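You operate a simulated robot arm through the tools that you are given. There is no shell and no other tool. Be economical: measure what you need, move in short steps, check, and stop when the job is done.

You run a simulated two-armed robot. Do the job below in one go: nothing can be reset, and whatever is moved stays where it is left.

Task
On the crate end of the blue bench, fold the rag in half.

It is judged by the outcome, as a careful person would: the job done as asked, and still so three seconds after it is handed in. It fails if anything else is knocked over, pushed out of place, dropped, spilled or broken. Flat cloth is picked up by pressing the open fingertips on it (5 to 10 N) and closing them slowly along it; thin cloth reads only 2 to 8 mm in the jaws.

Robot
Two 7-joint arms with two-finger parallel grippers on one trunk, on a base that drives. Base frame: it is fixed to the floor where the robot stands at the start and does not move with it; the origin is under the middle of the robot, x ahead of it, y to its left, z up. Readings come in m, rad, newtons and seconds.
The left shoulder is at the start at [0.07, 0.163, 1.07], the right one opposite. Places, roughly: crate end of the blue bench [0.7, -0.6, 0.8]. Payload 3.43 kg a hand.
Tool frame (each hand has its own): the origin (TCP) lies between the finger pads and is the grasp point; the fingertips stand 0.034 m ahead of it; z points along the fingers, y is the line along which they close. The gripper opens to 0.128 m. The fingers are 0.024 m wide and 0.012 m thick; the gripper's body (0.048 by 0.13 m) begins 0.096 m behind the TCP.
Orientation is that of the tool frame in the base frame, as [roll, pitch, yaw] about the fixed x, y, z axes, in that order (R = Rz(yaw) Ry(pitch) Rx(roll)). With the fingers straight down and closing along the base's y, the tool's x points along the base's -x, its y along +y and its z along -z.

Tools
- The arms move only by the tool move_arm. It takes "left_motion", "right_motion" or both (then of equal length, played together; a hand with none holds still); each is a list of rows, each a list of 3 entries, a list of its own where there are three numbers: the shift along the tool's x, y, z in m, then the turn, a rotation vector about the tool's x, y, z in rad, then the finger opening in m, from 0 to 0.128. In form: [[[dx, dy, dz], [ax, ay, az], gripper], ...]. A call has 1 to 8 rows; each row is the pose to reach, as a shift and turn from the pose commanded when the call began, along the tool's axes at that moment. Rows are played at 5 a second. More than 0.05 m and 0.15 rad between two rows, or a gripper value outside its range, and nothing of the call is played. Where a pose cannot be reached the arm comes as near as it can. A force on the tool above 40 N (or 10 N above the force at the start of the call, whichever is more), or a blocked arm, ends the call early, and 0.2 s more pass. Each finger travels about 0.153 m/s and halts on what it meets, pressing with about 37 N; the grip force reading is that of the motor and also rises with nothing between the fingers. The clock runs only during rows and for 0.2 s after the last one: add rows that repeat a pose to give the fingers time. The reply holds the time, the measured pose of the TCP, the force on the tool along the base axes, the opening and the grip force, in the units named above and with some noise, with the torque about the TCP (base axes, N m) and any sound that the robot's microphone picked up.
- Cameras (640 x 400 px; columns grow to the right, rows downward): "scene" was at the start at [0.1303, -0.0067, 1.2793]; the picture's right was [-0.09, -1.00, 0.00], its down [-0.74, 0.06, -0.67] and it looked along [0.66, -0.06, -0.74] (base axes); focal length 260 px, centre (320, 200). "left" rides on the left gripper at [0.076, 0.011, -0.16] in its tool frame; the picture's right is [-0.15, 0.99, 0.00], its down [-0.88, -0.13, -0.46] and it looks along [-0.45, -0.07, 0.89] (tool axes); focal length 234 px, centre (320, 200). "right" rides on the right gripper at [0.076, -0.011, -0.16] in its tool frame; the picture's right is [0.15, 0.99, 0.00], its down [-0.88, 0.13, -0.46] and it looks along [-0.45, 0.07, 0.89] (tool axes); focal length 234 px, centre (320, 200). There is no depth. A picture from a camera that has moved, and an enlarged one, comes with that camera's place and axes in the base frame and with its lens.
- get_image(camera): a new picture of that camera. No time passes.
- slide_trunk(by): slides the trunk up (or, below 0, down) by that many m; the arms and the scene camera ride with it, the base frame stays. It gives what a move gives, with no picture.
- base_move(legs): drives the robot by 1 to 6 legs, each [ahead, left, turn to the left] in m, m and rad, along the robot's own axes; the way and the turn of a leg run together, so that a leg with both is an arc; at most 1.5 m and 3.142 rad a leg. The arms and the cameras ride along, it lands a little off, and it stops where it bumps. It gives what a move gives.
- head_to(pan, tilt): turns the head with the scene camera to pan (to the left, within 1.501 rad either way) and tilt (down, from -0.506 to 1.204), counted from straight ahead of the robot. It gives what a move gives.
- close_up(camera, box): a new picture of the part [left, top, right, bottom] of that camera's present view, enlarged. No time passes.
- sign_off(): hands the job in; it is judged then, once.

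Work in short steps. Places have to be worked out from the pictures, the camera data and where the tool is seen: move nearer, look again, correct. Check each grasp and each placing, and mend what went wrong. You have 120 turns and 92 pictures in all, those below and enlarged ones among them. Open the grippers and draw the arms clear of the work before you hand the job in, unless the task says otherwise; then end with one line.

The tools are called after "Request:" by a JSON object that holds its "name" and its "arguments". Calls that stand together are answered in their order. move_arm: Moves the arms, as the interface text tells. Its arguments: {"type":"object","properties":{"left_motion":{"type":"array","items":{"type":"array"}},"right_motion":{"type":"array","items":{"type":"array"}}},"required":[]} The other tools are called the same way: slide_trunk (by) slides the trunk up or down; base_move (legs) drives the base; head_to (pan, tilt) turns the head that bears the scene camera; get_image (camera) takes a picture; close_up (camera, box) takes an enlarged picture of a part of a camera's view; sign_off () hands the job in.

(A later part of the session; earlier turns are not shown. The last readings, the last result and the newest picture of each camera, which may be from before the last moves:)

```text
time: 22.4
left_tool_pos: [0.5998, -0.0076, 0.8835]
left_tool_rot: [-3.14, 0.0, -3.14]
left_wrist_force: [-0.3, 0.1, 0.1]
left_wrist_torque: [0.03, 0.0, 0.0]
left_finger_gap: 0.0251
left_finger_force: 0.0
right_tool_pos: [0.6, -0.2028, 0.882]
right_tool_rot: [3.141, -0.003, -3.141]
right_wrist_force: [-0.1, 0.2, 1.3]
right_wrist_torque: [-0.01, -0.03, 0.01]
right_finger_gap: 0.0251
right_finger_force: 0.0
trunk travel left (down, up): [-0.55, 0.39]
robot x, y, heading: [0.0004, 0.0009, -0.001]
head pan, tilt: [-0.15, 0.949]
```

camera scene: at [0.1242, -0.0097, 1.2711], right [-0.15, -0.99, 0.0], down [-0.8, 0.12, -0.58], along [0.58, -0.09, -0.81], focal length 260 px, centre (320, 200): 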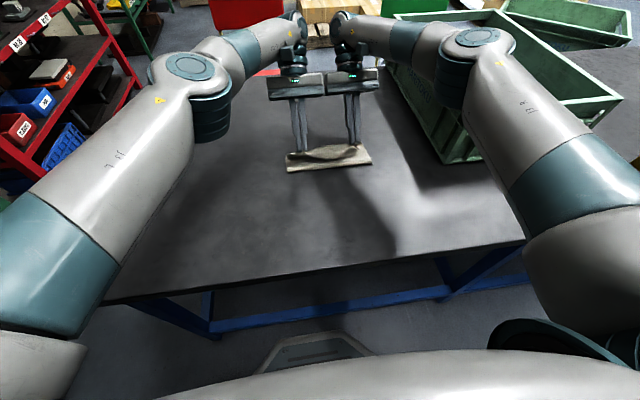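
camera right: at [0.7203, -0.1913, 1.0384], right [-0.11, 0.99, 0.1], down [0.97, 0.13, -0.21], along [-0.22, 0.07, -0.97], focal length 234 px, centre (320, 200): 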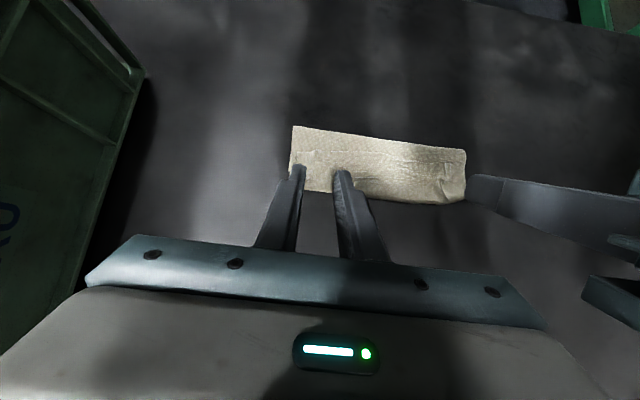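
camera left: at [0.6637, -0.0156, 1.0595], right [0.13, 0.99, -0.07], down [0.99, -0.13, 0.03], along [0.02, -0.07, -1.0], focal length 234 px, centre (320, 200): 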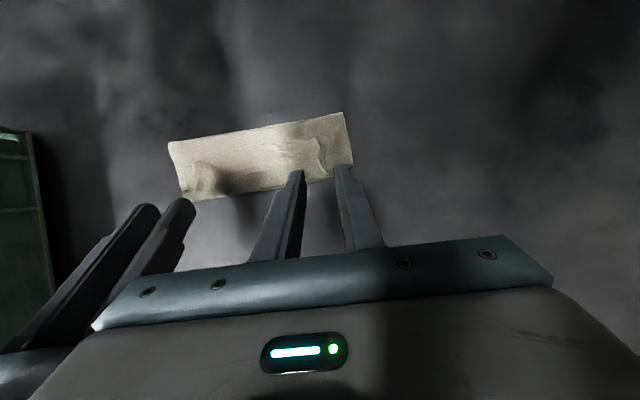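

Both hands are upright. Now I yaw each 90 degrees with the cameras outward, in two calls.

Request:
{"name": "move_arm", "arguments": {"left_motion": [[[0, 0, 0], [0, 0, 0.145], 0.025], [[0, 0, 0], [0, 0, 0.29], 0.025], [[0, 0, 0], [0, 0, 0.435], 0.025], [[0, 0, 0], [0, 0, 0.58], 0.025], [[0, 0, 0], [0, 0, 0.725], 0.025], [[0, 0, 0], [0, 0, 0.87], 0.025], [[0, 0, 0], [0, 0, 1.015], 0.025], [[0, 0, 0], [0, 0, 1.16], 0.025]], "right_motion": [[[0, 0, 0], [0, 0, -0.145], 0.025], [[0, 0, 0], [0, 0, -0.29], 0.025], [[0, 0, 0], [0, 0, -0.435], 0.025], [[0, 0, 0], [0, 0, -0.58], 0.025], [[0, 0, 0], [0, 0, -0.725], 0.025], [[0, 0, 0], [0, 0, -0.87], 0.025], [[0, 0, 0], [0, 0, -1.015], 0.025], [[0, 0, 0], [0, 0, -1.16], 0.025]]}}

Request:
{"name": "move_arm", "arguments": {"left_motion": [[[0, 0, 0], [0, 0, 0.14], 0.025], [[0, 0, 0], [0, 0, 0.28], 0.025], [[0, 0, 0], [0, 0, 0.4108], 0.025], [[0, 0, 0], [0, 0, 0.4108], 0.025]], "right_motion": [[[0, 0, 0], [0, 0, -0.14], 0.025], [[0, 0, 0], [0, 0, -0.28], 0.025], [[0, 0, 0], [0, 0, -0.4108], 0.025], [[0, 0, 0], [0, 0, -0.4108], 0.025]]}}

Request:
{"name": "get_image", "arguments": {"camera": "left"}}

Request:
{"name": "get_image", "arguments": {"camera": "right"}}

Request:
{"name": "close_up", "arguments": {"camera": "scene", "box": [240, 80, 440, 220]}}

```text
time: 24.2
left_tool_pos: [0.601, -0.0071, 0.8803]
left_tool_rot: [-3.139, 0.001, 1.979]
left_wrist_force: [0.3, 0.5, 0.9]
left_wrist_torque: [0.06, -0.02, -0.05]
left_finger_gap: 0.0248
left_finger_force: 0.1
right_tool_pos: [0.603, -0.2016, 0.8786]
right_tool_rot: [3.133, -0.003, -2.172]
right_wrist_force: [-1.1, -1.7, -0.3]
right_wrist_torque: [0.01, -0.02, -0.03]
right_finger_gap: 0.0252
right_finger_force: 0.0
right hand out of reach, approached as far as the arm can: row 8
trunk travel left (down, up): [-0.55, 0.39]
robot x, y, heading: [-0.0001, -0.0012, 0.002]
head pan, tilt: [-0.15, 0.949]
```

```text
time: 25.2
left_tool_pos: [0.5966, -0.0063, 0.8821]
left_tool_rot: [3.141, 0.006, 1.923]
left_wrist_force: [-0.3, 0.0, -0.4]
left_wrist_torque: [-0.03, -0.04, 0.01]
left_finger_gap: 0.0252
left_finger_force: 0.1
left hand out of reach, approached as far as the arm can: row 1, 2, 3, 4
right_tool_pos: [0.5827, -0.1992, 0.8715]
right_tool_rot: [-3.041, -0.008, -2.06]
right_wrist_force: [-0.3, 0.5, -1.3]
right_wrist_torque: [-0.03, -0.08, -0.02]
right_finger_gap: 0.025
right_finger_force: 0.1
right hand out of reach, approached as far as the arm can: row 1, 2, 3, 4
trunk travel left (down, up): [-0.55, 0.39]
robot x, y, heading: [0.0016, -0.0006, 0.002]
head pan, tilt: [-0.15, 0.949]
```

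```text
60 pictures are left
camera left: at [0.5813, 0.0707, 1.0429], right [0.98, 0.2, 0.0], down [0.18, -0.87, 0.46], along [0.1, -0.45, -0.89], focal length 234 px, centre (320, 200)
```

left: 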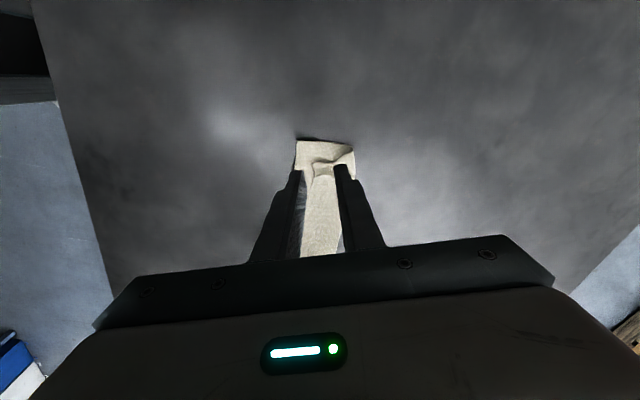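

```text
59 pictures are left
camera right: at [0.5437, -0.2634, 1.0323], right [-0.94, 0.33, -0.1], down [0.26, 0.86, 0.43], along [0.23, 0.38, -0.9], focal length 234 px, centre (320, 200)
```

right: 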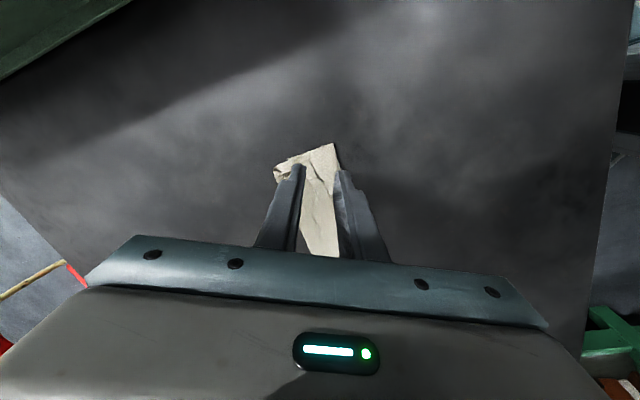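

```text
2.86 times, centred on (340, 150) of scene
camera zoom: at [0.1216, -0.0093, 1.2713], right [-0.15, -0.99, 0.0], down [-0.8, 0.12, -0.58], along [0.58, -0.09, -0.81], focal length 741 px, centre (263, 343)
```

zoom: 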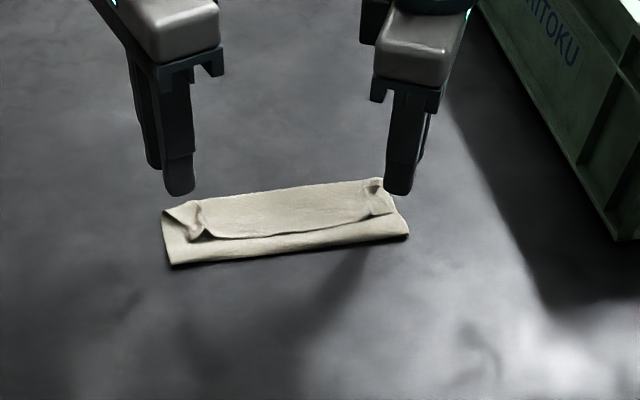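

The wrists hit their limits before 90 degrees. A better plan is to fold sideways, right edge onto left, where fingers closing along y have the right orientation already. First I turn the wrists back, then I'll spread the rag flat again.

Request:
{"name": "move_arm", "arguments": {"left_motion": [[[0, 0, 0], [0, 0, -0.145], 0.025], [[0, 0, 0], [0, 0, -0.29], 0.025], [[0, 0, 0], [0, 0, -0.435], 0.025], [[0, 0, 0], [0, 0, -0.58], 0.025], [[0, 0, 0], [0, 0, -0.725], 0.025], [[0, 0, 0], [0, 0, -0.87], 0.025], [[0, 0, 0], [0, 0, -1.015], 0.025], [[0, 0, 0], [0, 0, -1.16], 0.025]], "right_motion": [[[0, 0, 0], [0, 0, 0.135], 0.025], [[0, 0, 0], [0, 0, 0.27], 0.025], [[0, 0, 0], [0, 0, 0.405], 0.025], [[0, 0, 0], [0, 0, 0.54], 0.025], [[0, 0, 0], [0, 0, 0.675], 0.025], [[0, 0, 0], [0, 0, 0.81], 0.025], [[0, 0, 0], [0, 0, 0.945], 0.025], [[0, 0, 0], [0, 0, 1.08], 0.025]]}}

```text
time: 27.0
left_tool_pos: [0.5982, -0.0064, 0.8828]
left_tool_rot: [-3.14, 0.001, 3.086]
left_wrist_force: [0.2, -0.9, -1.0]
left_wrist_torque: [0.03, 0.0, -0.03]
left_finger_gap: 0.0251
left_finger_force: 0.1
right_tool_pos: [0.5849, -0.2001, 0.8678]
right_tool_rot: [-3.089, 0.082, -3.139]
right_wrist_force: [0.2, 0.1, 0.5]
right_wrist_torque: [-0.03, -0.01, 0.0]
right_finger_gap: 0.0249
right_finger_force: 0.0
trunk travel left (down, up): [-0.55, 0.39]
robot x, y, heading: [0.0001, -0.0005, -0.002]
head pan, tilt: [-0.15, 0.949]
```

I correct the small angle errors, move the left hand aside, and bring the right hand over the middle of the flap's edge.

Request:
{"name": "move_arm", "arguments": {"left_motion": [[[0, 0.045, 0], [0, 0, -0.055], 0.025], [[0, 0.09, 0], [0, 0, -0.055], 0.025], [[0, 0.135, 0], [0, 0, -0.055], 0.025]], "right_motion": [[[-0.006, 0.028, 0.003], [-0.0526, 0.082, 0], 0.028], [[-0.012, 0.056, 0.006], [-0.0526, 0.082, 0], 0.028], [[-0.017, 0.085, 0.008], [-0.0526, 0.082, 0], 0.028]]}}

Request:
{"name": "get_image", "arguments": {"camera": "right"}}

Request:
{"name": "close_up", "arguments": {"camera": "scene", "box": [240, 80, 440, 220]}}

```text
time: 27.8
left_tool_pos: [0.6049, 0.1307, 0.8797]
left_tool_rot: [-3.136, 0.001, 3.139]
left_wrist_force: [0.0, 0.8, -0.9]
left_wrist_torque: [-0.04, 0.02, 0.02]
left_finger_gap: 0.025
left_finger_force: 0.1
right_tool_pos: [0.6007, -0.1137, 0.8586]
right_tool_rot: [-3.14, 0.003, 3.141]
right_wrist_force: [0.0, 0.5, 0.3]
right_wrist_torque: [0.03, 0.03, 0.0]
right_finger_gap: 0.028
right_finger_force: 0.0
trunk travel left (down, up): [-0.55, 0.39]
robot x, y, heading: [-0.0026, -0.0017, -0.003]
head pan, tilt: [-0.15, 0.949]
```

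```text
57 pictures are left
camera right: at [0.525, -0.1249, 1.0186], right [-0.15, 0.99, 0.0], down [0.88, 0.13, 0.46], along [0.45, 0.06, -0.89], focal length 234 px, centre (320, 200)
```

right: 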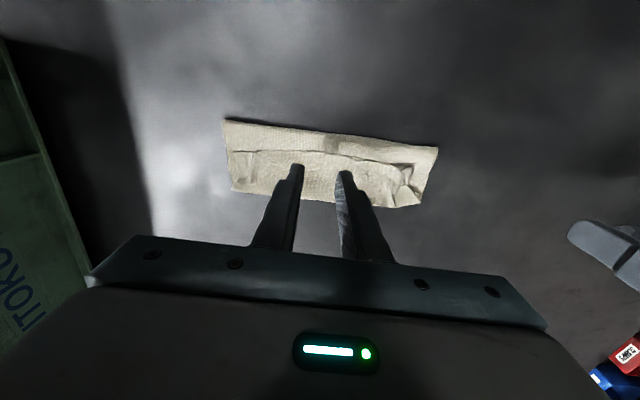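

```text
2.86 times, centred on (340, 150) of scene
camera zoom: at [0.1242, -0.0079, 1.271], right [-0.15, -0.99, 0.0], down [-0.8, 0.12, -0.58], along [0.58, -0.09, -0.81], focal length 741 px, centre (263, 343)
```

zoom: 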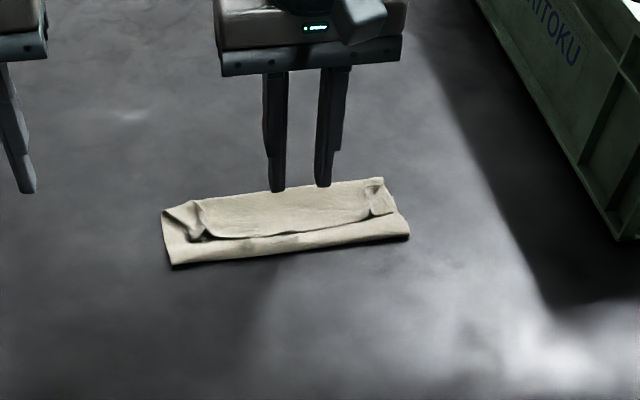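

The flap's front edge is at x ≈ 0.594, under the fingers. I descend to touch the stack.

Request:
{"name": "move_arm", "arguments": {"right_motion": [[[-0.002, 0, 0.02], [0, 0, 0], 0.03], [[-0.002, 0, 0.04], [0, 0, 0], 0.03], [[-0.002, 0, 0.047], [0, 0, 0], 0.03], [[-0.002, 0, 0.05], [0, 0, 0], 0.03], [[-0.002, 0, 0.05], [0, 0, 0], 0.03]]}}

```text
time: 29.0
left_tool_pos: [0.6044, 0.1279, 0.881]
left_tool_rot: [-3.138, 0.002, 3.138]
left_wrist_force: [0.6, 0.3, 0.4]
left_wrist_torque: [0.0, 0.0, 0.0]
left_finger_gap: 0.0251
left_finger_force: 0.1
right_tool_pos: [0.6036, -0.1148, 0.8074]
right_tool_rot: [3.141, 0.001, -3.138]
right_wrist_force: [-0.4, 0.0, 0.2]
right_wrist_torque: [-0.01, -0.01, -0.02]
right_finger_gap: 0.0301
right_finger_force: 0.1
trunk travel left (down, up): [-0.55, 0.39]
robot x, y, heading: [-0.0026, -0.0008, 0.002]
head pan, tilt: [-0.15, 0.949]
```

There's no contact yet, so I go 2 mm further.

Request:
{"name": "move_arm", "arguments": {"right_motion": [[[0, 0, 0.001], [0, 0, 0], 0.03], [[0, 0, 0.002], [0, 0, 0], 0.03], [[0, 0, 0.002], [0, 0, 0], 0.03]]}}

```text
time: 29.8
left_tool_pos: [0.604, 0.1278, 0.8818]
left_tool_rot: [-3.138, 0.001, 3.137]
left_wrist_force: [0.9, -0.7, -0.1]
left_wrist_torque: [0.0, 0.0, 0.01]
left_finger_gap: 0.025
left_finger_force: 0.0
right_tool_pos: [0.6032, -0.1154, 0.8061]
right_tool_rot: [-3.141, 0.003, -3.141]
right_wrist_force: [1.4, 1.2, 6.1]
right_wrist_torque: [0.01, -0.03, 0.04]
right_finger_gap: 0.0297
right_finger_force: 0.1
trunk travel left (down, up): [-0.55, 0.39]
robot x, y, heading: [0.0021, 0.0018, 0.0]
head pan, tilt: [-0.15, 0.949]
```

It reads 6 N, in the band. I close slowly, then lift 2.5 cm.

Request:
{"name": "move_arm", "arguments": {"right_motion": [[[0, 0, 0], [0, 0, 0], 0.025], [[0, 0, 0], [0, 0, 0], 0.02], [[0, 0, 0], [0, 0, 0], 0.015], [[0, 0, 0], [0, 0, 0], 0.01], [[0, 0, 0], [0, 0, 0], 0.005], [[0, 0, 0], [0, 0, 0], 0.0], [[0, 0, 0], [0, 0, 0], 0.0]]}}

Request:
{"name": "move_arm", "arguments": {"right_motion": [[[0.004, 0, -0.012], [0, 0, 0], 0.0], [[0.008, 0, -0.025], [0, 0, 0], 0.0], [[0.008, 0, -0.025], [0, 0, 0], 0.0]]}}

Request:
{"name": "get_image", "arguments": {"camera": "right"}}

```text
time: 31.4
left_tool_pos: [0.6036, 0.1288, 0.8806]
left_tool_rot: [-3.14, 0.003, 3.138]
left_wrist_force: [-0.3, 0.8, 0.5]
left_wrist_torque: [-0.01, 0.03, 0.0]
left_finger_gap: 0.0251
left_finger_force: 0.1
right_tool_pos: [0.6019, -0.1153, 0.8054]
right_tool_rot: [-3.141, 0.003, -3.139]
right_wrist_force: [0.2, 0.3, 8.9]
right_wrist_torque: [0.01, -0.01, 0.01]
right_finger_gap: 0.002
right_finger_force: 36.4
trunk travel left (down, up): [-0.55, 0.39]
robot x, y, heading: [-0.0011, 0.0022, -0.001]
head pan, tilt: [-0.15, 0.949]
```

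```text
time: 32.2
left_tool_pos: [0.6059, 0.1286, 0.8807]
left_tool_rot: [-3.136, 0.002, 3.137]
left_wrist_force: [0.0, -0.3, -0.2]
left_wrist_torque: [-0.01, -0.03, 0.02]
left_finger_gap: 0.0251
left_finger_force: 0.1
right_tool_pos: [0.5954, -0.116, 0.8307]
right_tool_rot: [3.141, 0.002, -3.14]
right_wrist_force: [-0.8, -0.2, -0.1]
right_wrist_torque: [-0.01, -0.05, 0.02]
right_finger_gap: 0.0021
right_finger_force: 36.4
trunk travel left (down, up): [-0.55, 0.39]
robot x, y, heading: [-0.0019, -0.0035, 0.0]
head pan, tilt: [-0.15, 0.949]
```

```text
55 pictures are left
camera right: at [0.5196, -0.1273, 0.9904], right [-0.15, 0.99, 0.0], down [0.88, 0.13, 0.46], along [0.45, 0.07, -0.89], focal length 234 px, centre (320, 200)
```

right: 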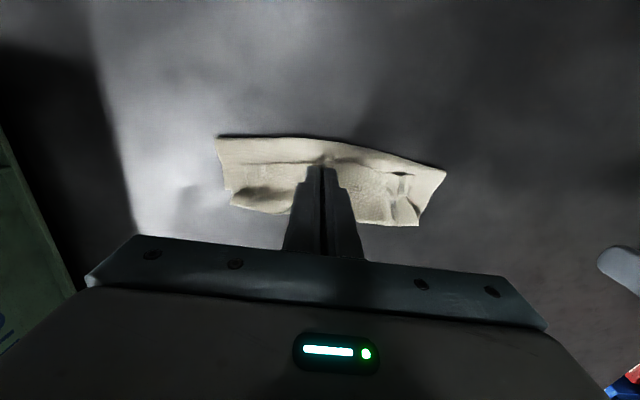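

The flap is held. I lift it and draw it back toward me in an arc to open the rag out.

Request:
{"name": "move_arm", "arguments": {"right_motion": [[[0.01, 0, -0.02], [0, 0, 0], 0.0], [[0.03, 0, -0.04], [0, 0, 0], 0.0], [[0.065, 0, -0.045], [0, 0, 0], 0.0], [[0.1, 0, -0.035], [0, 0, 0], 0.0], [[0.13, 0, -0.015], [0, 0, 0], 0.0], [[0.15, 0, 0.01], [0, 0, 0], 0.0], [[0.157, 0, 0.018], [0, 0, 0], 0.0]]}}

Request:
{"name": "get_image", "arguments": {"camera": "right"}}

Request:
{"name": "close_up", "arguments": {"camera": "scene", "box": [220, 80, 460, 248]}}

```text
time: 33.8
left_tool_pos: [0.6048, 0.1293, 0.8808]
left_tool_rot: [-3.139, 0.001, 3.137]
left_wrist_force: [0.4, 0.5, -0.4]
left_wrist_torque: [-0.02, 0.02, 0.01]
left_finger_gap: 0.0252
left_finger_force: 0.0
right_tool_pos: [0.4358, -0.1164, 0.8123]
right_tool_rot: [3.141, 0.0, -3.139]
right_wrist_force: [0.7, 0.7, 0.1]
right_wrist_torque: [-0.01, 0.04, 0.02]
right_finger_gap: 0.0018
right_finger_force: 36.3
trunk travel left (down, up): [-0.55, 0.39]
robot x, y, heading: [0.0007, -0.0017, 0.0]
head pan, tilt: [-0.15, 0.949]
```

```text
54 pictures are left
camera right: at [0.3609, -0.1278, 0.9733], right [-0.15, 0.99, 0.0], down [0.88, 0.13, 0.46], along [0.45, 0.07, -0.89], focal length 234 px, centre (320, 200)
```

right: 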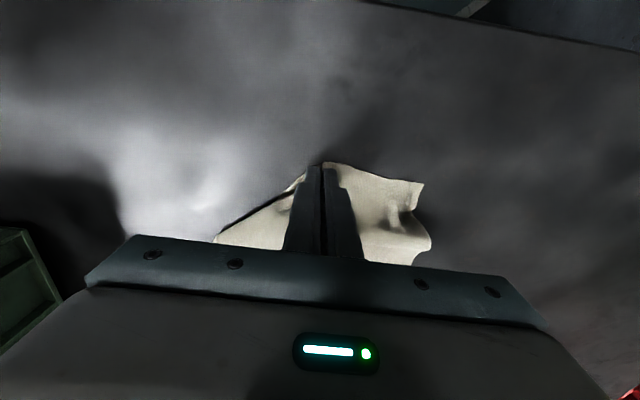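

```text
2.38 times, centred on (340, 164) of scene
camera zoom: at [0.1238, -0.0107, 1.271], right [-0.15, -0.99, 0.0], down [-0.8, 0.12, -0.58], along [0.58, -0.09, -0.81], focal length 618 px, centre (272, 286)
```

zoom: 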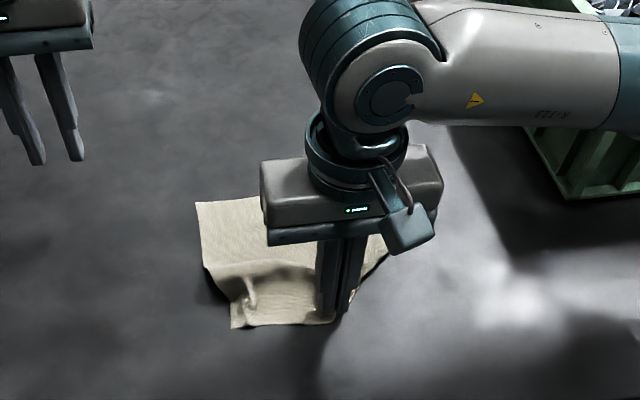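

It has mostly opened out. I release, rise, and move the right hand aside to see the rag.

Request:
{"name": "move_arm", "arguments": {"right_motion": [[[0, 0, 0.003], [0, 0, 0], 0.01], [[0, 0, 0.003], [0, 0, 0], 0.025], [[0, 0, -0.03], [0, 0, 0], 0.03], [[0, -0.02, -0.07], [0, 0, 0], 0.03], [[0, -0.065, -0.09], [0, 0, 0], 0.03], [[0, -0.11, -0.09], [0, 0, 0], 0.03], [[0, -0.155, -0.09], [0, 0, 0], 0.03]]}}

Request:
{"name": "close_up", "arguments": {"camera": "scene", "box": [220, 80, 460, 248]}}

```text
time: 35.4
left_tool_pos: [0.6044, 0.1268, 0.8829]
left_tool_rot: [-3.14, 0.002, 3.139]
left_wrist_force: [-0.1, -0.3, -0.1]
left_wrist_torque: [-0.01, -0.01, -0.02]
left_finger_gap: 0.0252
left_finger_force: 0.1
right_tool_pos: [0.4366, -0.2737, 0.9006]
right_tool_rot: [3.138, 0.005, -3.141]
right_wrist_force: [-0.7, 0.1, 0.3]
right_wrist_torque: [-0.01, 0.0, 0.04]
right_finger_gap: 0.0301
right_finger_force: 0.1
trunk travel left (down, up): [-0.55, 0.39]
robot x, y, heading: [-0.0005, 0.0021, -0.002]
head pan, tilt: [-0.15, 0.949]
```

```text
2.38 times, centred on (340, 164) of scene
camera zoom: at [0.1229, -0.0123, 1.2711], right [-0.15, -0.99, 0.0], down [-0.8, 0.12, -0.58], along [0.58, -0.09, -0.81], focal length 618 px, centre (272, 286)
```

zoom: 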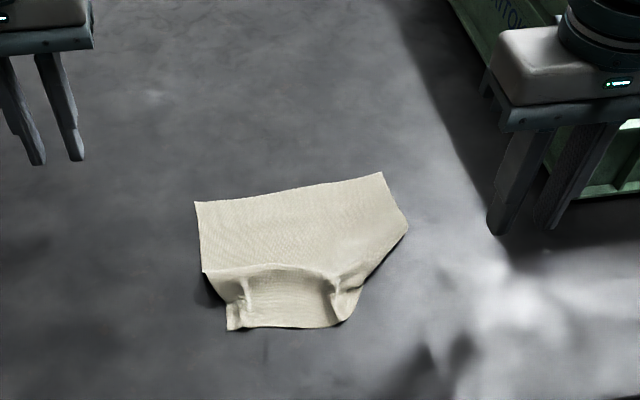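

Near-side corners look tucked. I take an enlarged look.

Request:
{"name": "close_up", "arguments": {"camera": "scene", "box": [285, 145, 385, 208]}}

Request:
{"name": "get_image", "arguments": {"camera": "right"}}

```text
6.35 times, centred on (335, 176) of scene
camera zoom: at [0.1229, -0.0123, 1.2711], right [-0.15, -0.99, 0.0], down [-0.8, 0.12, -0.58], along [0.58, -0.09, -0.81], focal length 1648 px, centre (225, 349)
```

zoom: 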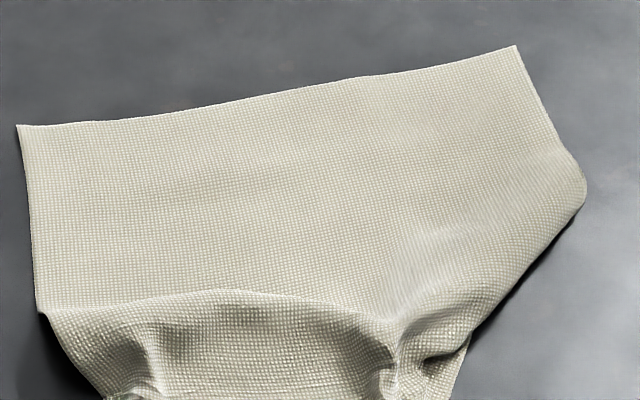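

```text
50 pictures are left
camera right: at [0.3607, -0.2851, 1.0625], right [-0.15, 0.99, 0.0], down [0.88, 0.13, 0.46], along [0.45, 0.07, -0.89], focal length 234 px, centre (320, 200)
```

right: 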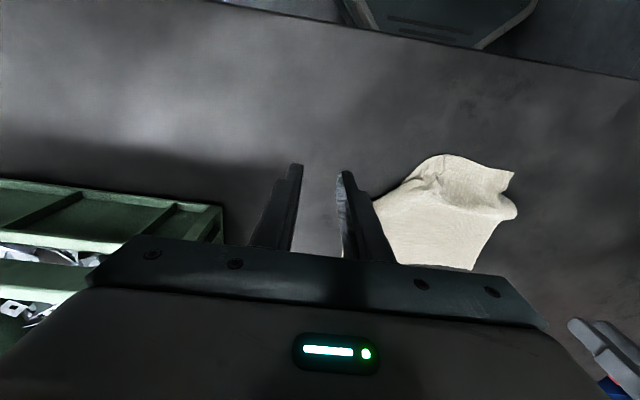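

The near-right corner is tucked underneath. A cleaner way is to pick the rag up by its two far corners so it hangs open, set the near edge down, and lower it so it folds on itself. With the far edge held, the cloth leaves the jaws in the right direction. I move to the far corners.

Request:
{"name": "move_arm", "arguments": {"left_motion": [[[0.002, -0.031, 0.01], [0, 0, 0], 0.025], [[0.004, -0.062, 0.02], [0, 0, 0], 0.025], [[0.006, -0.093, 0.03], [0, 0, 0], 0.025], [[0.008, -0.124, 0.04], [0, 0, 0], 0.025], [[0.01, -0.155, 0.05], [0, 0, 0], 0.025]], "right_motion": [[[-0.034, 0.0, 0.0], [0, 0, 0], 0.025], [[-0.07, 0.02, 0.01], [0, 0, 0], 0.025], [[-0.11, 0.045, 0.03], [0, 0, 0], 0.025], [[-0.145, 0.068, 0.05], [0, 0, 0], 0.025], [[-0.17, 0.084, 0.07], [0, 0, 0], 0.025]]}}

Request:
{"name": "get_image", "arguments": {"camera": "left"}}

Request:
{"name": "get_image", "arguments": {"camera": "right"}}

Request:
{"name": "close_up", "arguments": {"camera": "scene", "box": [220, 80, 460, 248]}}

```text
refused: row 3 steps farther than a row can; nothing moved
```

```text
49 pictures are left
camera left: at [0.5286, 0.1398, 1.0413], right [0.15, 0.99, 0.0], down [0.88, -0.13, 0.46], along [0.45, -0.07, -0.89], focal length 234 px, centre (320, 200)
```

left: 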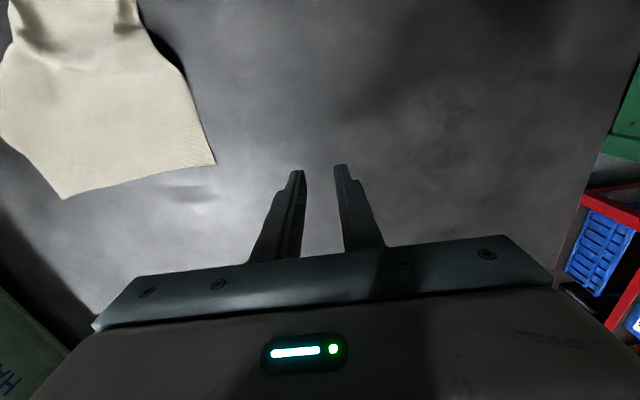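

```text
48 pictures are left
camera right: at [0.3607, -0.2851, 1.0625], right [-0.15, 0.99, 0.0], down [0.88, 0.13, 0.46], along [0.45, 0.07, -0.89], focal length 234 px, centre (320, 200)
```

right: 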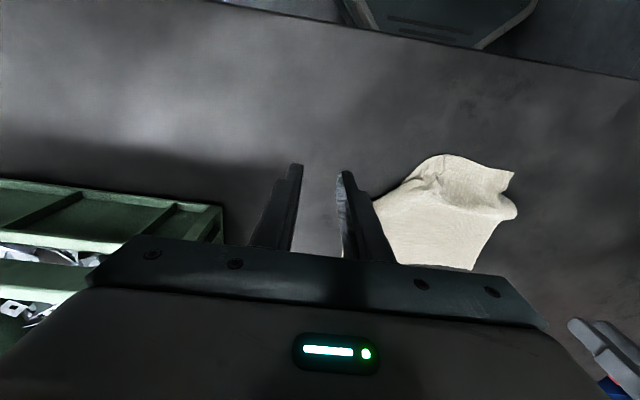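

```text
2.38 times, centred on (340, 164) of scene
camera zoom: at [0.1229, -0.0123, 1.2711], right [-0.15, -0.99, 0.0], down [-0.8, 0.12, -0.58], along [0.58, -0.09, -0.81], focal length 618 px, centre (272, 286)
```

zoom: 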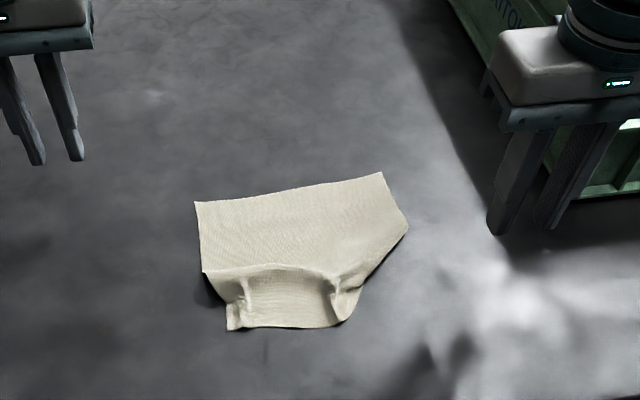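

The row step was too long. The pictures do confirm the far corners at about (0.602, 0.0) and (0.617, -0.214), so I redo the move with shorter steps.

Request:
{"name": "move_arm", "arguments": {"left_motion": [[[0.003, -0.026, 0.008], [0, 0, 0], 0.025], [[0.006, -0.052, 0.016], [0, 0, 0], 0.025], [[0.009, -0.078, 0.025], [0, 0, 0], 0.025], [[0.012, -0.104, 0.033], [0, 0, 0], 0.025], [[0.014, -0.13, 0.042], [0, 0, 0], 0.025], [[0.015, -0.155, 0.05], [0, 0, 0], 0.025]], "right_motion": [[[-0.028, 0.0, 0.0], [0, 0, 0], 0.025], [[-0.056, 0.015, 0.005], [0, 0, 0], 0.025], [[-0.085, 0.03, 0.02], [0, 0, 0], 0.025], [[-0.113, 0.05, 0.037], [0, 0, 0], 0.025], [[-0.14, 0.068, 0.055], [0, 0, 0], 0.025], [[-0.166, 0.084, 0.07], [0, 0, 0], 0.025]]}}

Request:
{"name": "get_image", "arguments": {"camera": "left"}}

Request:
{"name": "get_image", "arguments": {"camera": "right"}}

```text
time: 36.8
left_tool_pos: [0.5889, -0.0262, 0.8303]
left_tool_rot: [-3.138, 0.001, 3.139]
left_wrist_force: [0.5, 0.4, -0.3]
left_wrist_torque: [0.01, -0.04, 0.02]
left_finger_gap: 0.0252
left_finger_force: 0.1
right_tool_pos: [0.6036, -0.1886, 0.8353]
right_tool_rot: [3.14, 0.002, -3.139]
right_wrist_force: [-0.5, -0.2, -0.2]
right_wrist_torque: [0.0, 0.03, -0.03]
right_finger_gap: 0.0249
right_finger_force: 0.0
trunk travel left (down, up): [-0.55, 0.39]
robot x, y, heading: [-0.002, -0.0007, -0.001]
head pan, tilt: [-0.15, 0.949]
```

```text
46 pictures are left
camera left: at [0.5137, -0.0152, 0.9907], right [0.15, 0.99, 0.0], down [0.88, -0.13, 0.46], along [0.45, -0.07, -0.89], focal length 234 px, centre (320, 200)
```

left: 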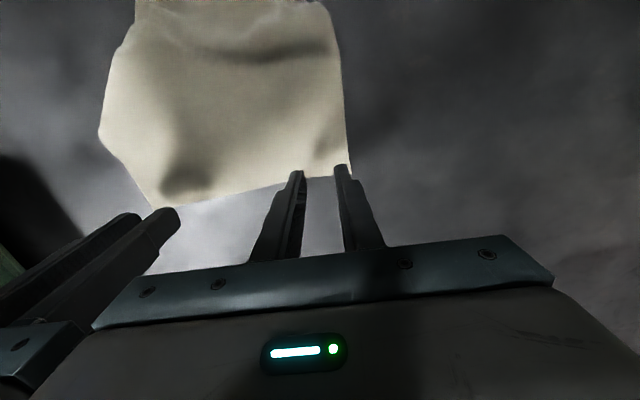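

```text
45 pictures are left
camera right: at [0.5289, -0.2007, 0.9947], right [-0.15, 0.99, 0.0], down [0.88, 0.13, 0.46], along [0.45, 0.07, -0.89], focal length 234 px, centre (320, 200)
```

right: 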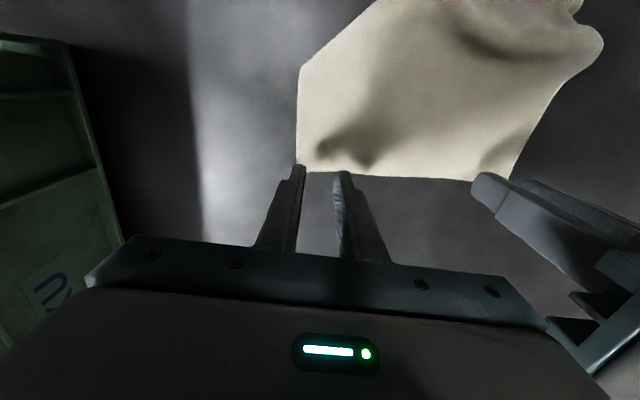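

The corners are confirmed. I make small inward shifts and go down to contact.

Request:
{"name": "move_arm", "arguments": {"left_motion": [[[0.002, -0.001, 0.01], [0, 0, 0], 0.026], [[0.003, -0.001, 0.018], [0, 0, 0], 0.026], [[0.003, -0.001, 0.023], [0, 0, 0], 0.026], [[0.003, -0.001, 0.0255], [0, 0, 0], 0.026], [[0.003, -0.001, 0.0255], [0, 0, 0], 0.026]], "right_motion": [[[0.002, 0.003, 0.01], [0, 0, 0], 0.026], [[0.004, 0.006, 0.02], [0, 0, 0], 0.026], [[0.004, 0.006, 0.026], [0, 0, 0], 0.026], [[0.004, 0.006, 0.0295], [0, 0, 0], 0.026], [[0.004, 0.006, 0.0295], [0, 0, 0], 0.026]]}}

```text
time: 38.0
left_tool_pos: [0.5875, -0.0272, 0.8079]
left_tool_rot: [-3.139, 0.001, 3.138]
left_wrist_force: [0.1, 0.2, -0.7]
left_wrist_torque: [0.0, -0.01, -0.01]
left_finger_gap: 0.026
left_finger_force: 0.1
right_tool_pos: [0.6023, -0.1826, 0.8049]
right_tool_rot: [-3.14, 0.008, -3.139]
right_wrist_force: [1.6, -0.5, 15.6]
right_wrist_torque: [-0.16, -0.03, 0.01]
right_finger_gap: 0.0259
right_finger_force: 0.0
trunk travel left (down, up): [-0.55, 0.39]
robot x, y, heading: [0.0037, 0.0012, 0.002]
head pan, tilt: [-0.15, 0.949]
```

Left isn't touching yet; right is pressing at 15 N. I adjust each.

Request:
{"name": "move_arm", "arguments": {"left_motion": [[[0, 0, 0.0015], [0, 0, 0], 0.026], [[0, 0, 0.003], [0, 0, 0], 0.026], [[0, 0, 0.003], [0, 0, 0], 0.026]], "right_motion": [[[0, 0, -0.0008], [0, 0, 0], 0.026], [[0, 0, -0.0008], [0, 0, 0], 0.026], [[0, 0, -0.0008], [0, 0, 0], 0.026]]}}

```text
time: 38.8
left_tool_pos: [0.5859, -0.0278, 0.805]
left_tool_rot: [-3.137, 0.003, 3.138]
left_wrist_force: [0.5, 0.7, 5.7]
left_wrist_torque: [0.13, 0.04, 0.01]
left_finger_gap: 0.0263
left_finger_force: 0.2
right_tool_pos: [0.6004, -0.1822, 0.8047]
right_tool_rot: [3.141, 0.004, -3.14]
right_wrist_force: [3.4, -1.2, 14.3]
right_wrist_torque: [-0.02, -0.07, -0.01]
right_finger_gap: 0.026
right_finger_force: 0.1
trunk travel left (down, up): [-0.55, 0.39]
robot x, y, heading: [-0.0012, 0.0012, -0.003]
head pan, tilt: [-0.15, 0.949]
```

Left is at 6 N. I ease the right up another 0.7 mm while closing both slowly.

Request:
{"name": "move_arm", "arguments": {"left_motion": [[[0, 0, 0.0002], [0, 0, 0], 0.026], [[0, 0, 0.0002], [0, 0, 0], 0.022], [[0, 0, 0.0002], [0, 0, 0], 0.018], [[0, 0, 0.0002], [0, 0, 0], 0.014], [[0, 0, 0.0002], [0, 0, 0], 0.009], [[0, 0, 0.0], [0, 0, 0], 0.004], [[0, 0, 0.0], [0, 0, 0], 0.0], [[0, 0, 0.0], [0, 0, 0], 0.0]], "right_motion": [[[0, 0, -0.0007], [0, 0, 0], 0.026], [[0, 0, -0.0007], [0, 0, 0], 0.022], [[0, 0, -0.0007], [0, 0, 0], 0.018], [[0, 0, -0.0007], [0, 0, 0], 0.014], [[0, 0, -0.0007], [0, 0, 0], 0.009], [[0, 0, -0.0007], [0, 0, 0], 0.004], [[0, 0, -0.0007], [0, 0, 0], 0.0], [[0, 0, -0.0007], [0, 0, 0], 0.0]]}}

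```text
time: 40.6
left_tool_pos: [0.5858, -0.028, 0.8061]
left_tool_rot: [-3.137, 0.002, 3.14]
left_wrist_force: [-0.8, -2.6, 23.2]
left_wrist_torque: [0.02, 0.05, -0.03]
left_finger_gap: 0.0018
left_finger_force: 36.3
right_tool_pos: [0.5987, -0.1821, 0.8066]
right_tool_rot: [3.142, 0.003, -3.14]
right_wrist_force: [0.3, 0.0, 0.1]
right_wrist_torque: [-0.03, -0.02, 0.03]
right_finger_gap: 0.0001
right_finger_force: 33.0
trunk travel left (down, up): [-0.55, 0.39]
robot x, y, heading: [-0.0018, 0.0, 0.002]
head pan, tilt: [-0.15, 0.949]
```

Left holds the cloth; right missed. I reopen the right and press again.

Request:
{"name": "move_arm", "arguments": {"left_motion": [[[0, 0, -0.003], [0, 0, 0], 0], [[0, 0, -0.003], [0, 0, 0], 0], [[0, 0, -0.003], [0, 0, 0], 0], [[0, 0, -0.003], [0, 0, 0], 0]], "right_motion": [[[0, 0.001, -0.008], [0, 0, 0], 0.03], [[0, 0.001, -0.002], [0, 0, 0], 0.03], [[0, 0.001, 0.001], [0, 0, 0], 0.03], [[0, 0.001, 0.001], [0, 0, 0], 0.03]]}}

```text
time: 41.6
left_tool_pos: [0.5871, -0.0272, 0.807]
left_tool_rot: [-3.141, 0.002, 3.137]
left_wrist_force: [-0.1, 0.0, 0.0]
left_wrist_torque: [0.03, -0.01, -0.01]
left_finger_gap: 0.0018
left_finger_force: 37.3
right_tool_pos: [0.6015, -0.1801, 0.8054]
right_tool_rot: [-3.141, 0.006, -3.14]
right_wrist_force: [-0.1, -2.1, 9.4]
right_wrist_torque: [-0.08, 0.03, -0.02]
right_finger_gap: 0.03
right_finger_force: 0.2
trunk travel left (down, up): [-0.55, 0.39]
robot x, y, heading: [-0.0043, 0.001, -0.003]
head pan, tilt: [-0.15, 0.949]
```

Right is pressing at about 9 N. I close slowly at constant height.

Request:
{"name": "move_arm", "arguments": {"right_motion": [[[0, 0, 0], [0, 0, 0], 0.026], [[0, 0, 0], [0, 0, 0], 0.022], [[0, 0, 0], [0, 0, 0], 0.018], [[0, 0, 0], [0, 0, 0], 0.014], [[0, 0, 0], [0, 0, 0], 0.009], [[0, 0, 0], [0, 0, 0], 0.004], [[0, 0, 0], [0, 0, 0], 0.0], [[0, 0, -0.001], [0, 0, 0], 0.0]]}}

```text
time: 43.4
left_tool_pos: [0.5864, -0.0282, 0.8072]
left_tool_rot: [-3.138, 0.0, 3.138]
left_wrist_force: [-0.6, -0.4, -0.9]
left_wrist_torque: [-0.06, -0.01, 0.0]
left_finger_gap: 0.0019
left_finger_force: 36.3
right_tool_pos: [0.6005, -0.1811, 0.8039]
right_tool_rot: [-3.141, 0.005, -3.138]
right_wrist_force: [1.2, 0.5, 13.1]
right_wrist_torque: [-0.03, -0.05, 0.01]
right_finger_gap: 0.0019
right_finger_force: 37.2
trunk travel left (down, up): [-0.55, 0.39]
robot x, y, heading: [-0.0012, -0.0011, -0.003]
head pan, tilt: [-0.15, 0.949]
```

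Both far corners are held. I lift the rag clear of the bench so it hangs, tilting the fingers forward.

Request:
{"name": "move_arm", "arguments": {"left_motion": [[[0.0105, 0, -0.0355], [0, -0.083, 0], 0], [[0.021, 0, -0.071], [0, -0.167, 0], 0], [[0.0315, 0, -0.1065], [0, -0.25, 0], 0], [[0.042, 0, -0.142], [0, -0.333, 0], 0], [[0.0525, 0, -0.1775], [0, -0.417, 0], 0], [[0.063, 0, -0.213], [0, -0.5, 0], 0]], "right_motion": [[[0.0128, 0, -0.0358], [0, -0.083, 0], 0], [[0.0257, 0, -0.0717], [0, -0.167, 0], 0], [[0.0385, 0, -0.1075], [0, -0.25, 0], 0], [[0.0513, 0, -0.1433], [0, -0.333, 0], 0], [[0.0642, 0, -0.1792], [0, -0.417, 0], 0], [[0.077, 0, -0.215], [0, -0.5, 0], 0]]}}

Request:
{"name": "get_image", "arguments": {"camera": "scene"}}

Request:
{"name": "close_up", "arguments": {"camera": "scene", "box": [220, 60, 460, 228]}}

```text
time: 44.8
left_tool_pos: [0.5213, -0.0266, 1.0219]
left_tool_rot: [-3.138, 0.505, 3.14]
left_wrist_force: [-0.6, -1.0, 0.6]
left_wrist_torque: [0.01, -0.03, 0.0]
left_finger_gap: 0.0016
left_finger_force: 36.9
right_tool_pos: [0.5212, -0.1829, 1.0217]
right_tool_rot: [-3.141, 0.504, -3.141]
right_wrist_force: [0.3, 1.3, 0.0]
right_wrist_torque: [0.0, -0.01, -0.01]
right_finger_gap: 0.0019
right_finger_force: 37.0
trunk travel left (down, up): [-0.55, 0.39]
robot x, y, heading: [-0.0021, -0.0042, 0.005]
head pan, tilt: [-0.15, 0.949]
```

```text
44 pictures are left
camera scene: at [0.1216, -0.0106, 1.2711], right [-0.15, -0.99, 0.0], down [-0.8, 0.12, -0.58], along [0.58, -0.09, -0.81], focal length 260 px, centre (320, 200)
```

scene: 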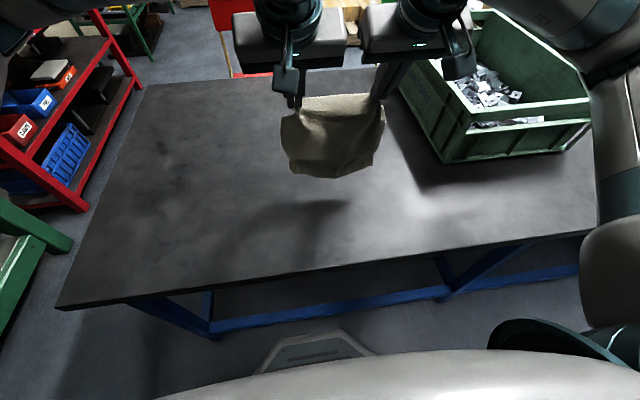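

```text
2.38 times, centred on (340, 144) of scene
camera zoom: at [0.1216, -0.0106, 1.2711], right [-0.15, -0.99, 0.0], down [-0.8, 0.12, -0.58], along [0.58, -0.09, -0.81], focal length 618 px, centre (272, 333)
```

zoom: 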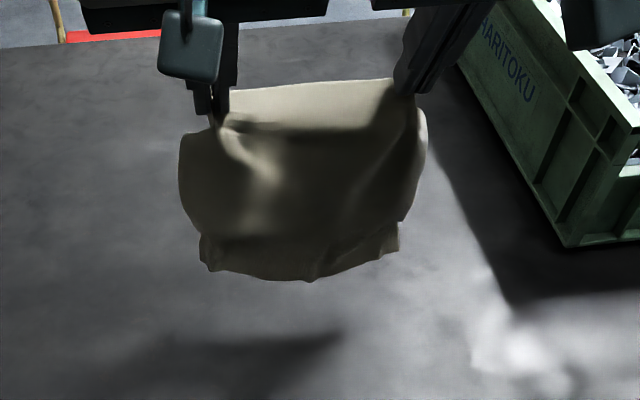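

The rag hangs open with both near corners free. I move slightly forward, lower until the bottom edge touches, then draw back while lowering so the lower half trails flat on the bench beyond the hands.

Request:
{"name": "move_arm", "arguments": {"left_motion": [[[-0.0263, 0, 0.0144], [0, 0, 0], 0], [[-0.0479, 0, 0.0376], [0, 0, 0], 0], [[-0.0247, 0, 0.0591], [0, 0, 0], 0], [[0.0204, 0, 0.0686], [0, 0, 0], 0], [[0.0631, 0, 0.0738], [0, 0, 0], 0], [[0.1058, 0, 0.0789], [0, 0, 0], 0], [[0.1261, 0, 0.0849], [0, 0, 0], 0]], "right_motion": [[[-0.0263, 0, 0.0144], [0, 0, 0], 0], [[-0.0479, 0, 0.0376], [0, 0, 0], 0], [[-0.0247, 0, 0.0591], [0, 0, 0], 0], [[0.0204, 0, 0.0686], [0, 0, 0], 0], [[0.0631, 0, 0.0738], [0, 0, 0], 0], [[0.1058, 0, 0.0789], [0, 0, 0], 0], [[0.1261, 0, 0.0849], [0, 0, 0], 0]]}}

Request:
{"name": "close_up", "arguments": {"camera": "scene", "box": [220, 80, 460, 248]}}

Request:
{"name": "get_image", "arguments": {"camera": "left"}}

```text
time: 46.4
left_tool_pos: [0.4547, -0.0274, 0.8837]
left_tool_rot: [-3.138, 0.502, -3.141]
left_wrist_force: [-0.1, -0.2, -0.4]
left_wrist_torque: [-0.01, -0.02, 0.01]
left_finger_gap: 0.0017
left_finger_force: 36.2
right_tool_pos: [0.4874, -0.1764, 0.8912]
right_tool_rot: [-3.141, 0.499, -3.14]
right_wrist_force: [-0.1, -0.2, -0.4]
right_wrist_torque: [0.01, 0.01, 0.05]
right_finger_gap: 0.0018
right_finger_force: 37.0
right hand out of reach, approached as far as the arm can: row 6, 7
trunk travel left (down, up): [-0.55, 0.39]
robot x, y, heading: [-0.0031, 0.0015, 0.0]
head pan, tilt: [-0.15, 0.949]
```

```text
2.38 times, centred on (340, 164) of scene
camera zoom: at [0.1241, -0.0108, 1.271], right [-0.15, -0.99, 0.0], down [-0.8, 0.12, -0.58], along [0.58, -0.09, -0.81], focal length 618 px, centre (272, 286)
```

zoom: 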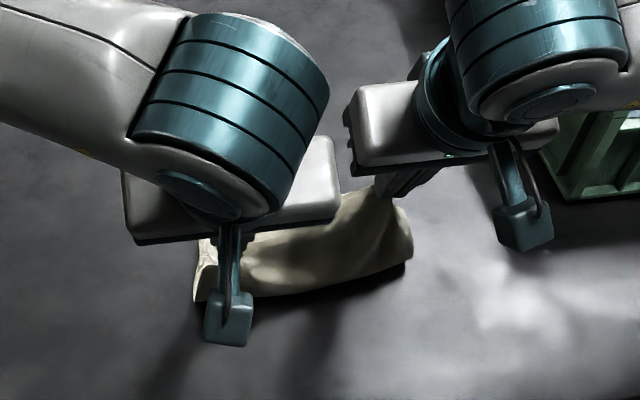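

```text
41 pictures are left
camera left: at [0.3129, -0.0147, 0.9864], right [0.13, 0.99, 0.07], down [0.55, -0.13, 0.82], along [0.82, -0.07, -0.56], focal length 234 px, centre (320, 200)
```

left: 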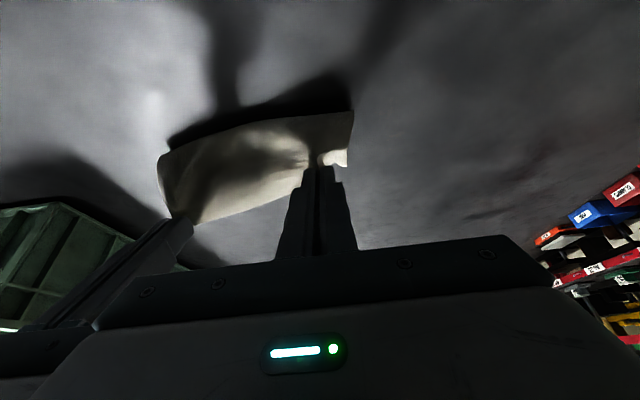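

The lower half trails under the hands with the bend at x ≈ 0.48. The right hand stopped short by 3 cm, so I even the two up and swing forward over the bend, uprighting the fingers.

Request:
{"name": "move_arm", "arguments": {"left_motion": [[[-0.0372, 0, 0.0094], [0, 0.1, 0], 0], [[-0.0625, 0, 0.0218], [0, 0.2, 0], 0], [[-0.0829, 0, 0.0434], [0, 0.3, 0], 0], [[-0.0955, 0, 0.0691], [0, 0.4, 0], 0]], "right_motion": [[[-0.0049, -0.003, 0.0003], [0, 0.1, 0], 0], [[-0.0302, -0.004, 0.0127], [0, 0.2, 0], 0], [[-0.0506, -0.004, 0.0343], [0, 0.3, 0], 0], [[-0.0632, -0.004, 0.0601], [0, 0.4, 0], 0]]}}

Request:
{"name": "close_up", "arguments": {"camera": "scene", "box": [220, 80, 460, 248]}}

Request:
{"name": "get_image", "arguments": {"camera": "left"}}

Request:
{"name": "get_image", "arguments": {"camera": "right"}}

```text
time: 47.4
left_tool_pos: [0.573, -0.0259, 0.867]
left_tool_rot: [-3.138, 0.097, 3.139]
left_wrist_force: [0.2, -0.4, -0.6]
left_wrist_torque: [0.05, 0.03, 0.01]
left_finger_gap: 0.0018
left_finger_force: 36.5
right_tool_pos: [0.5752, -0.1788, 0.8692]
right_tool_rot: [-3.141, 0.101, -3.138]
right_wrist_force: [0.7, 0.5, 0.0]
right_wrist_torque: [0.02, 0.05, -0.01]
right_finger_gap: 0.0017
right_finger_force: 37.1
trunk travel left (down, up): [-0.55, 0.39]
robot x, y, heading: [-0.0037, -0.0021, -0.0]
head pan, tilt: [-0.15, 0.949]
```

```text
2.38 times, centred on (340, 164) of scene
camera zoom: at [0.1258, -0.0108, 1.2708], right [-0.15, -0.99, 0.0], down [-0.81, 0.12, -0.58], along [0.57, -0.09, -0.81], focal length 618 px, centre (272, 286)
```

zoom: 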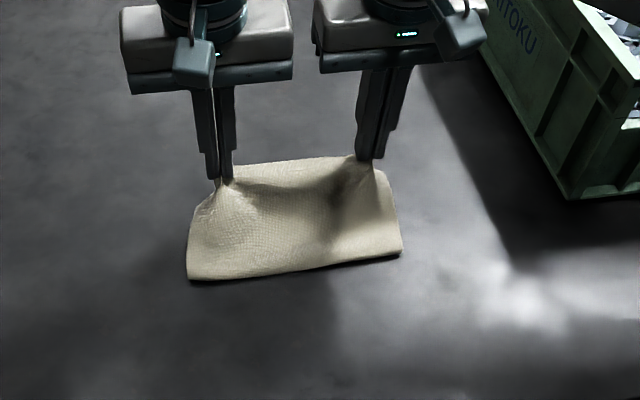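

```text
39 pictures are left
camera left: at [0.483, -0.0141, 1.0184], right [0.15, 0.99, 0.01], down [0.83, -0.13, 0.54], along [0.54, -0.07, -0.84], focal length 234 px, centre (320, 200)
```

left: 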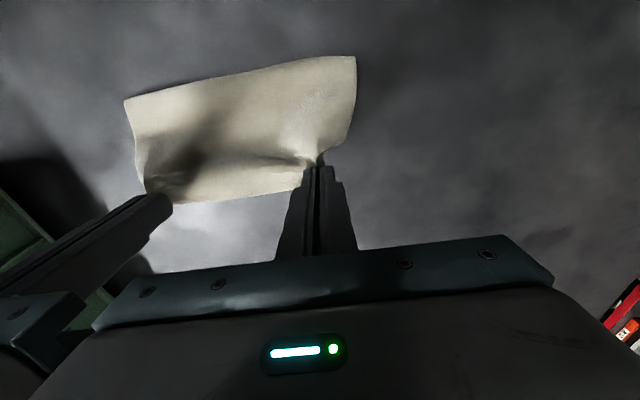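

```text
38 pictures are left
camera right: at [0.4835, -0.1897, 1.0219], right [-0.15, 0.99, -0.01], down [0.83, 0.13, 0.54], along [0.54, 0.07, -0.84], focal length 234 px, centre (320, 200)
```

right: 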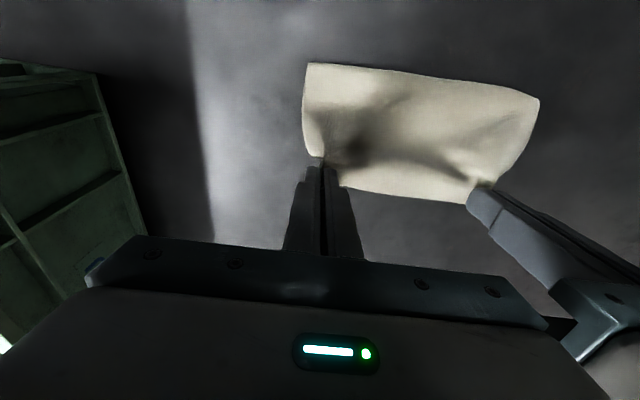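

This is a clean C-fold now: crease near x ≈ 0.495, top half smooth, no reverse tuck. I lower the held edge to just above the bench and check how the two edges line up.

Request:
{"name": "move_arm", "arguments": {"left_motion": [[[0.002, 0, 0.016], [0, 0.035, 0], 0], [[0.004, 0, 0.032], [0, 0.07, 0], 0], [[0.0058, 0, 0.0477], [0, 0.1, 0], 0]], "right_motion": [[[0.0027, 0, 0.0165], [0, 0.035, 0], 0], [[0.0054, 0, 0.033], [0, 0.07, 0], 0], [[0.008, 0, 0.0495], [0, 0.1, 0], 0]]}}

Request:
{"name": "get_image", "arguments": {"camera": "left"}}

Request:
{"name": "get_image", "arguments": {"camera": "right"}}

Request:
{"name": "close_up", "arguments": {"camera": "scene", "box": [240, 80, 440, 220]}}

```text
time: 48.2
left_tool_pos: [0.5719, -0.0271, 0.8206]
left_tool_rot: [-3.138, 0.0, 3.137]
left_wrist_force: [-0.4, 0.5, -0.5]
left_wrist_torque: [0.0, -0.03, 0.01]
left_finger_gap: 0.0018
left_finger_force: 37.3
right_tool_pos: [0.5707, -0.1783, 0.8199]
right_tool_rot: [-3.14, 0.002, -3.14]
right_wrist_force: [-0.8, 0.0, 0.1]
right_wrist_torque: [-0.01, 0.0, 0.0]
right_finger_gap: 0.0017
right_finger_force: 35.6
trunk travel left (down, up): [-0.55, 0.39]
robot x, y, heading: [0.0009, 0.0004, -0.001]
head pan, tilt: [-0.15, 0.949]
```

```text
37 pictures are left
camera left: at [0.4963, -0.0158, 0.9796], right [0.15, 0.99, 0.0], down [0.88, -0.13, 0.46], along [0.45, -0.07, -0.89], focal length 234 px, centre (320, 200)
```

left: 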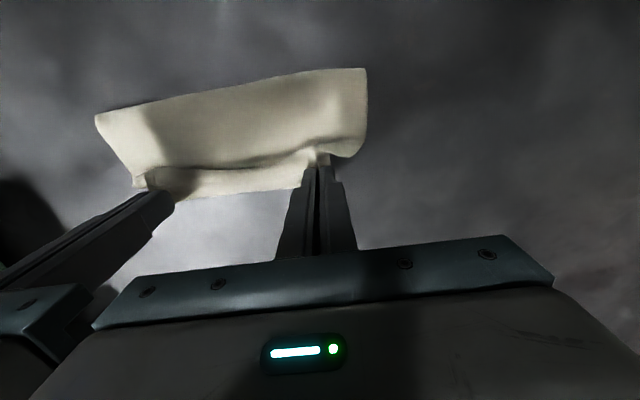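

```text
36 pictures are left
camera right: at [0.4957, -0.1898, 0.9805], right [-0.15, 0.99, 0.0], down [0.88, 0.13, 0.46], along [0.45, 0.07, -0.89], focal length 234 px, centre (320, 200)
```

right: 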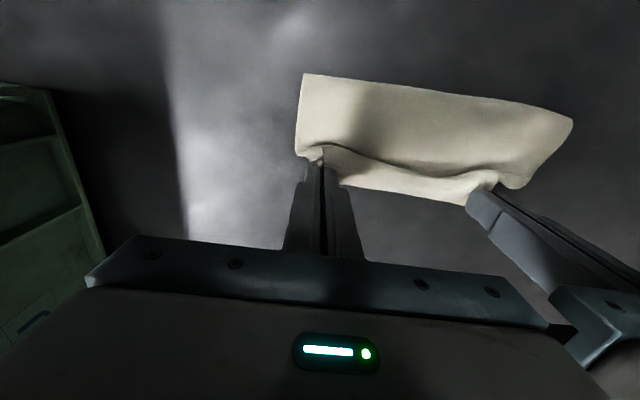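

```text
2.86 times, centred on (340, 150) of scene
camera zoom: at [0.1247, -0.0109, 1.271], right [-0.15, -0.99, 0.0], down [-0.8, 0.12, -0.58], along [0.57, -0.09, -0.81], focal length 741 px, centre (263, 343)
```

zoom: 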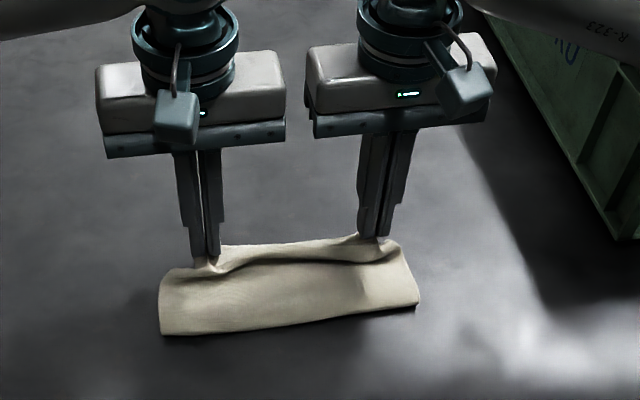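

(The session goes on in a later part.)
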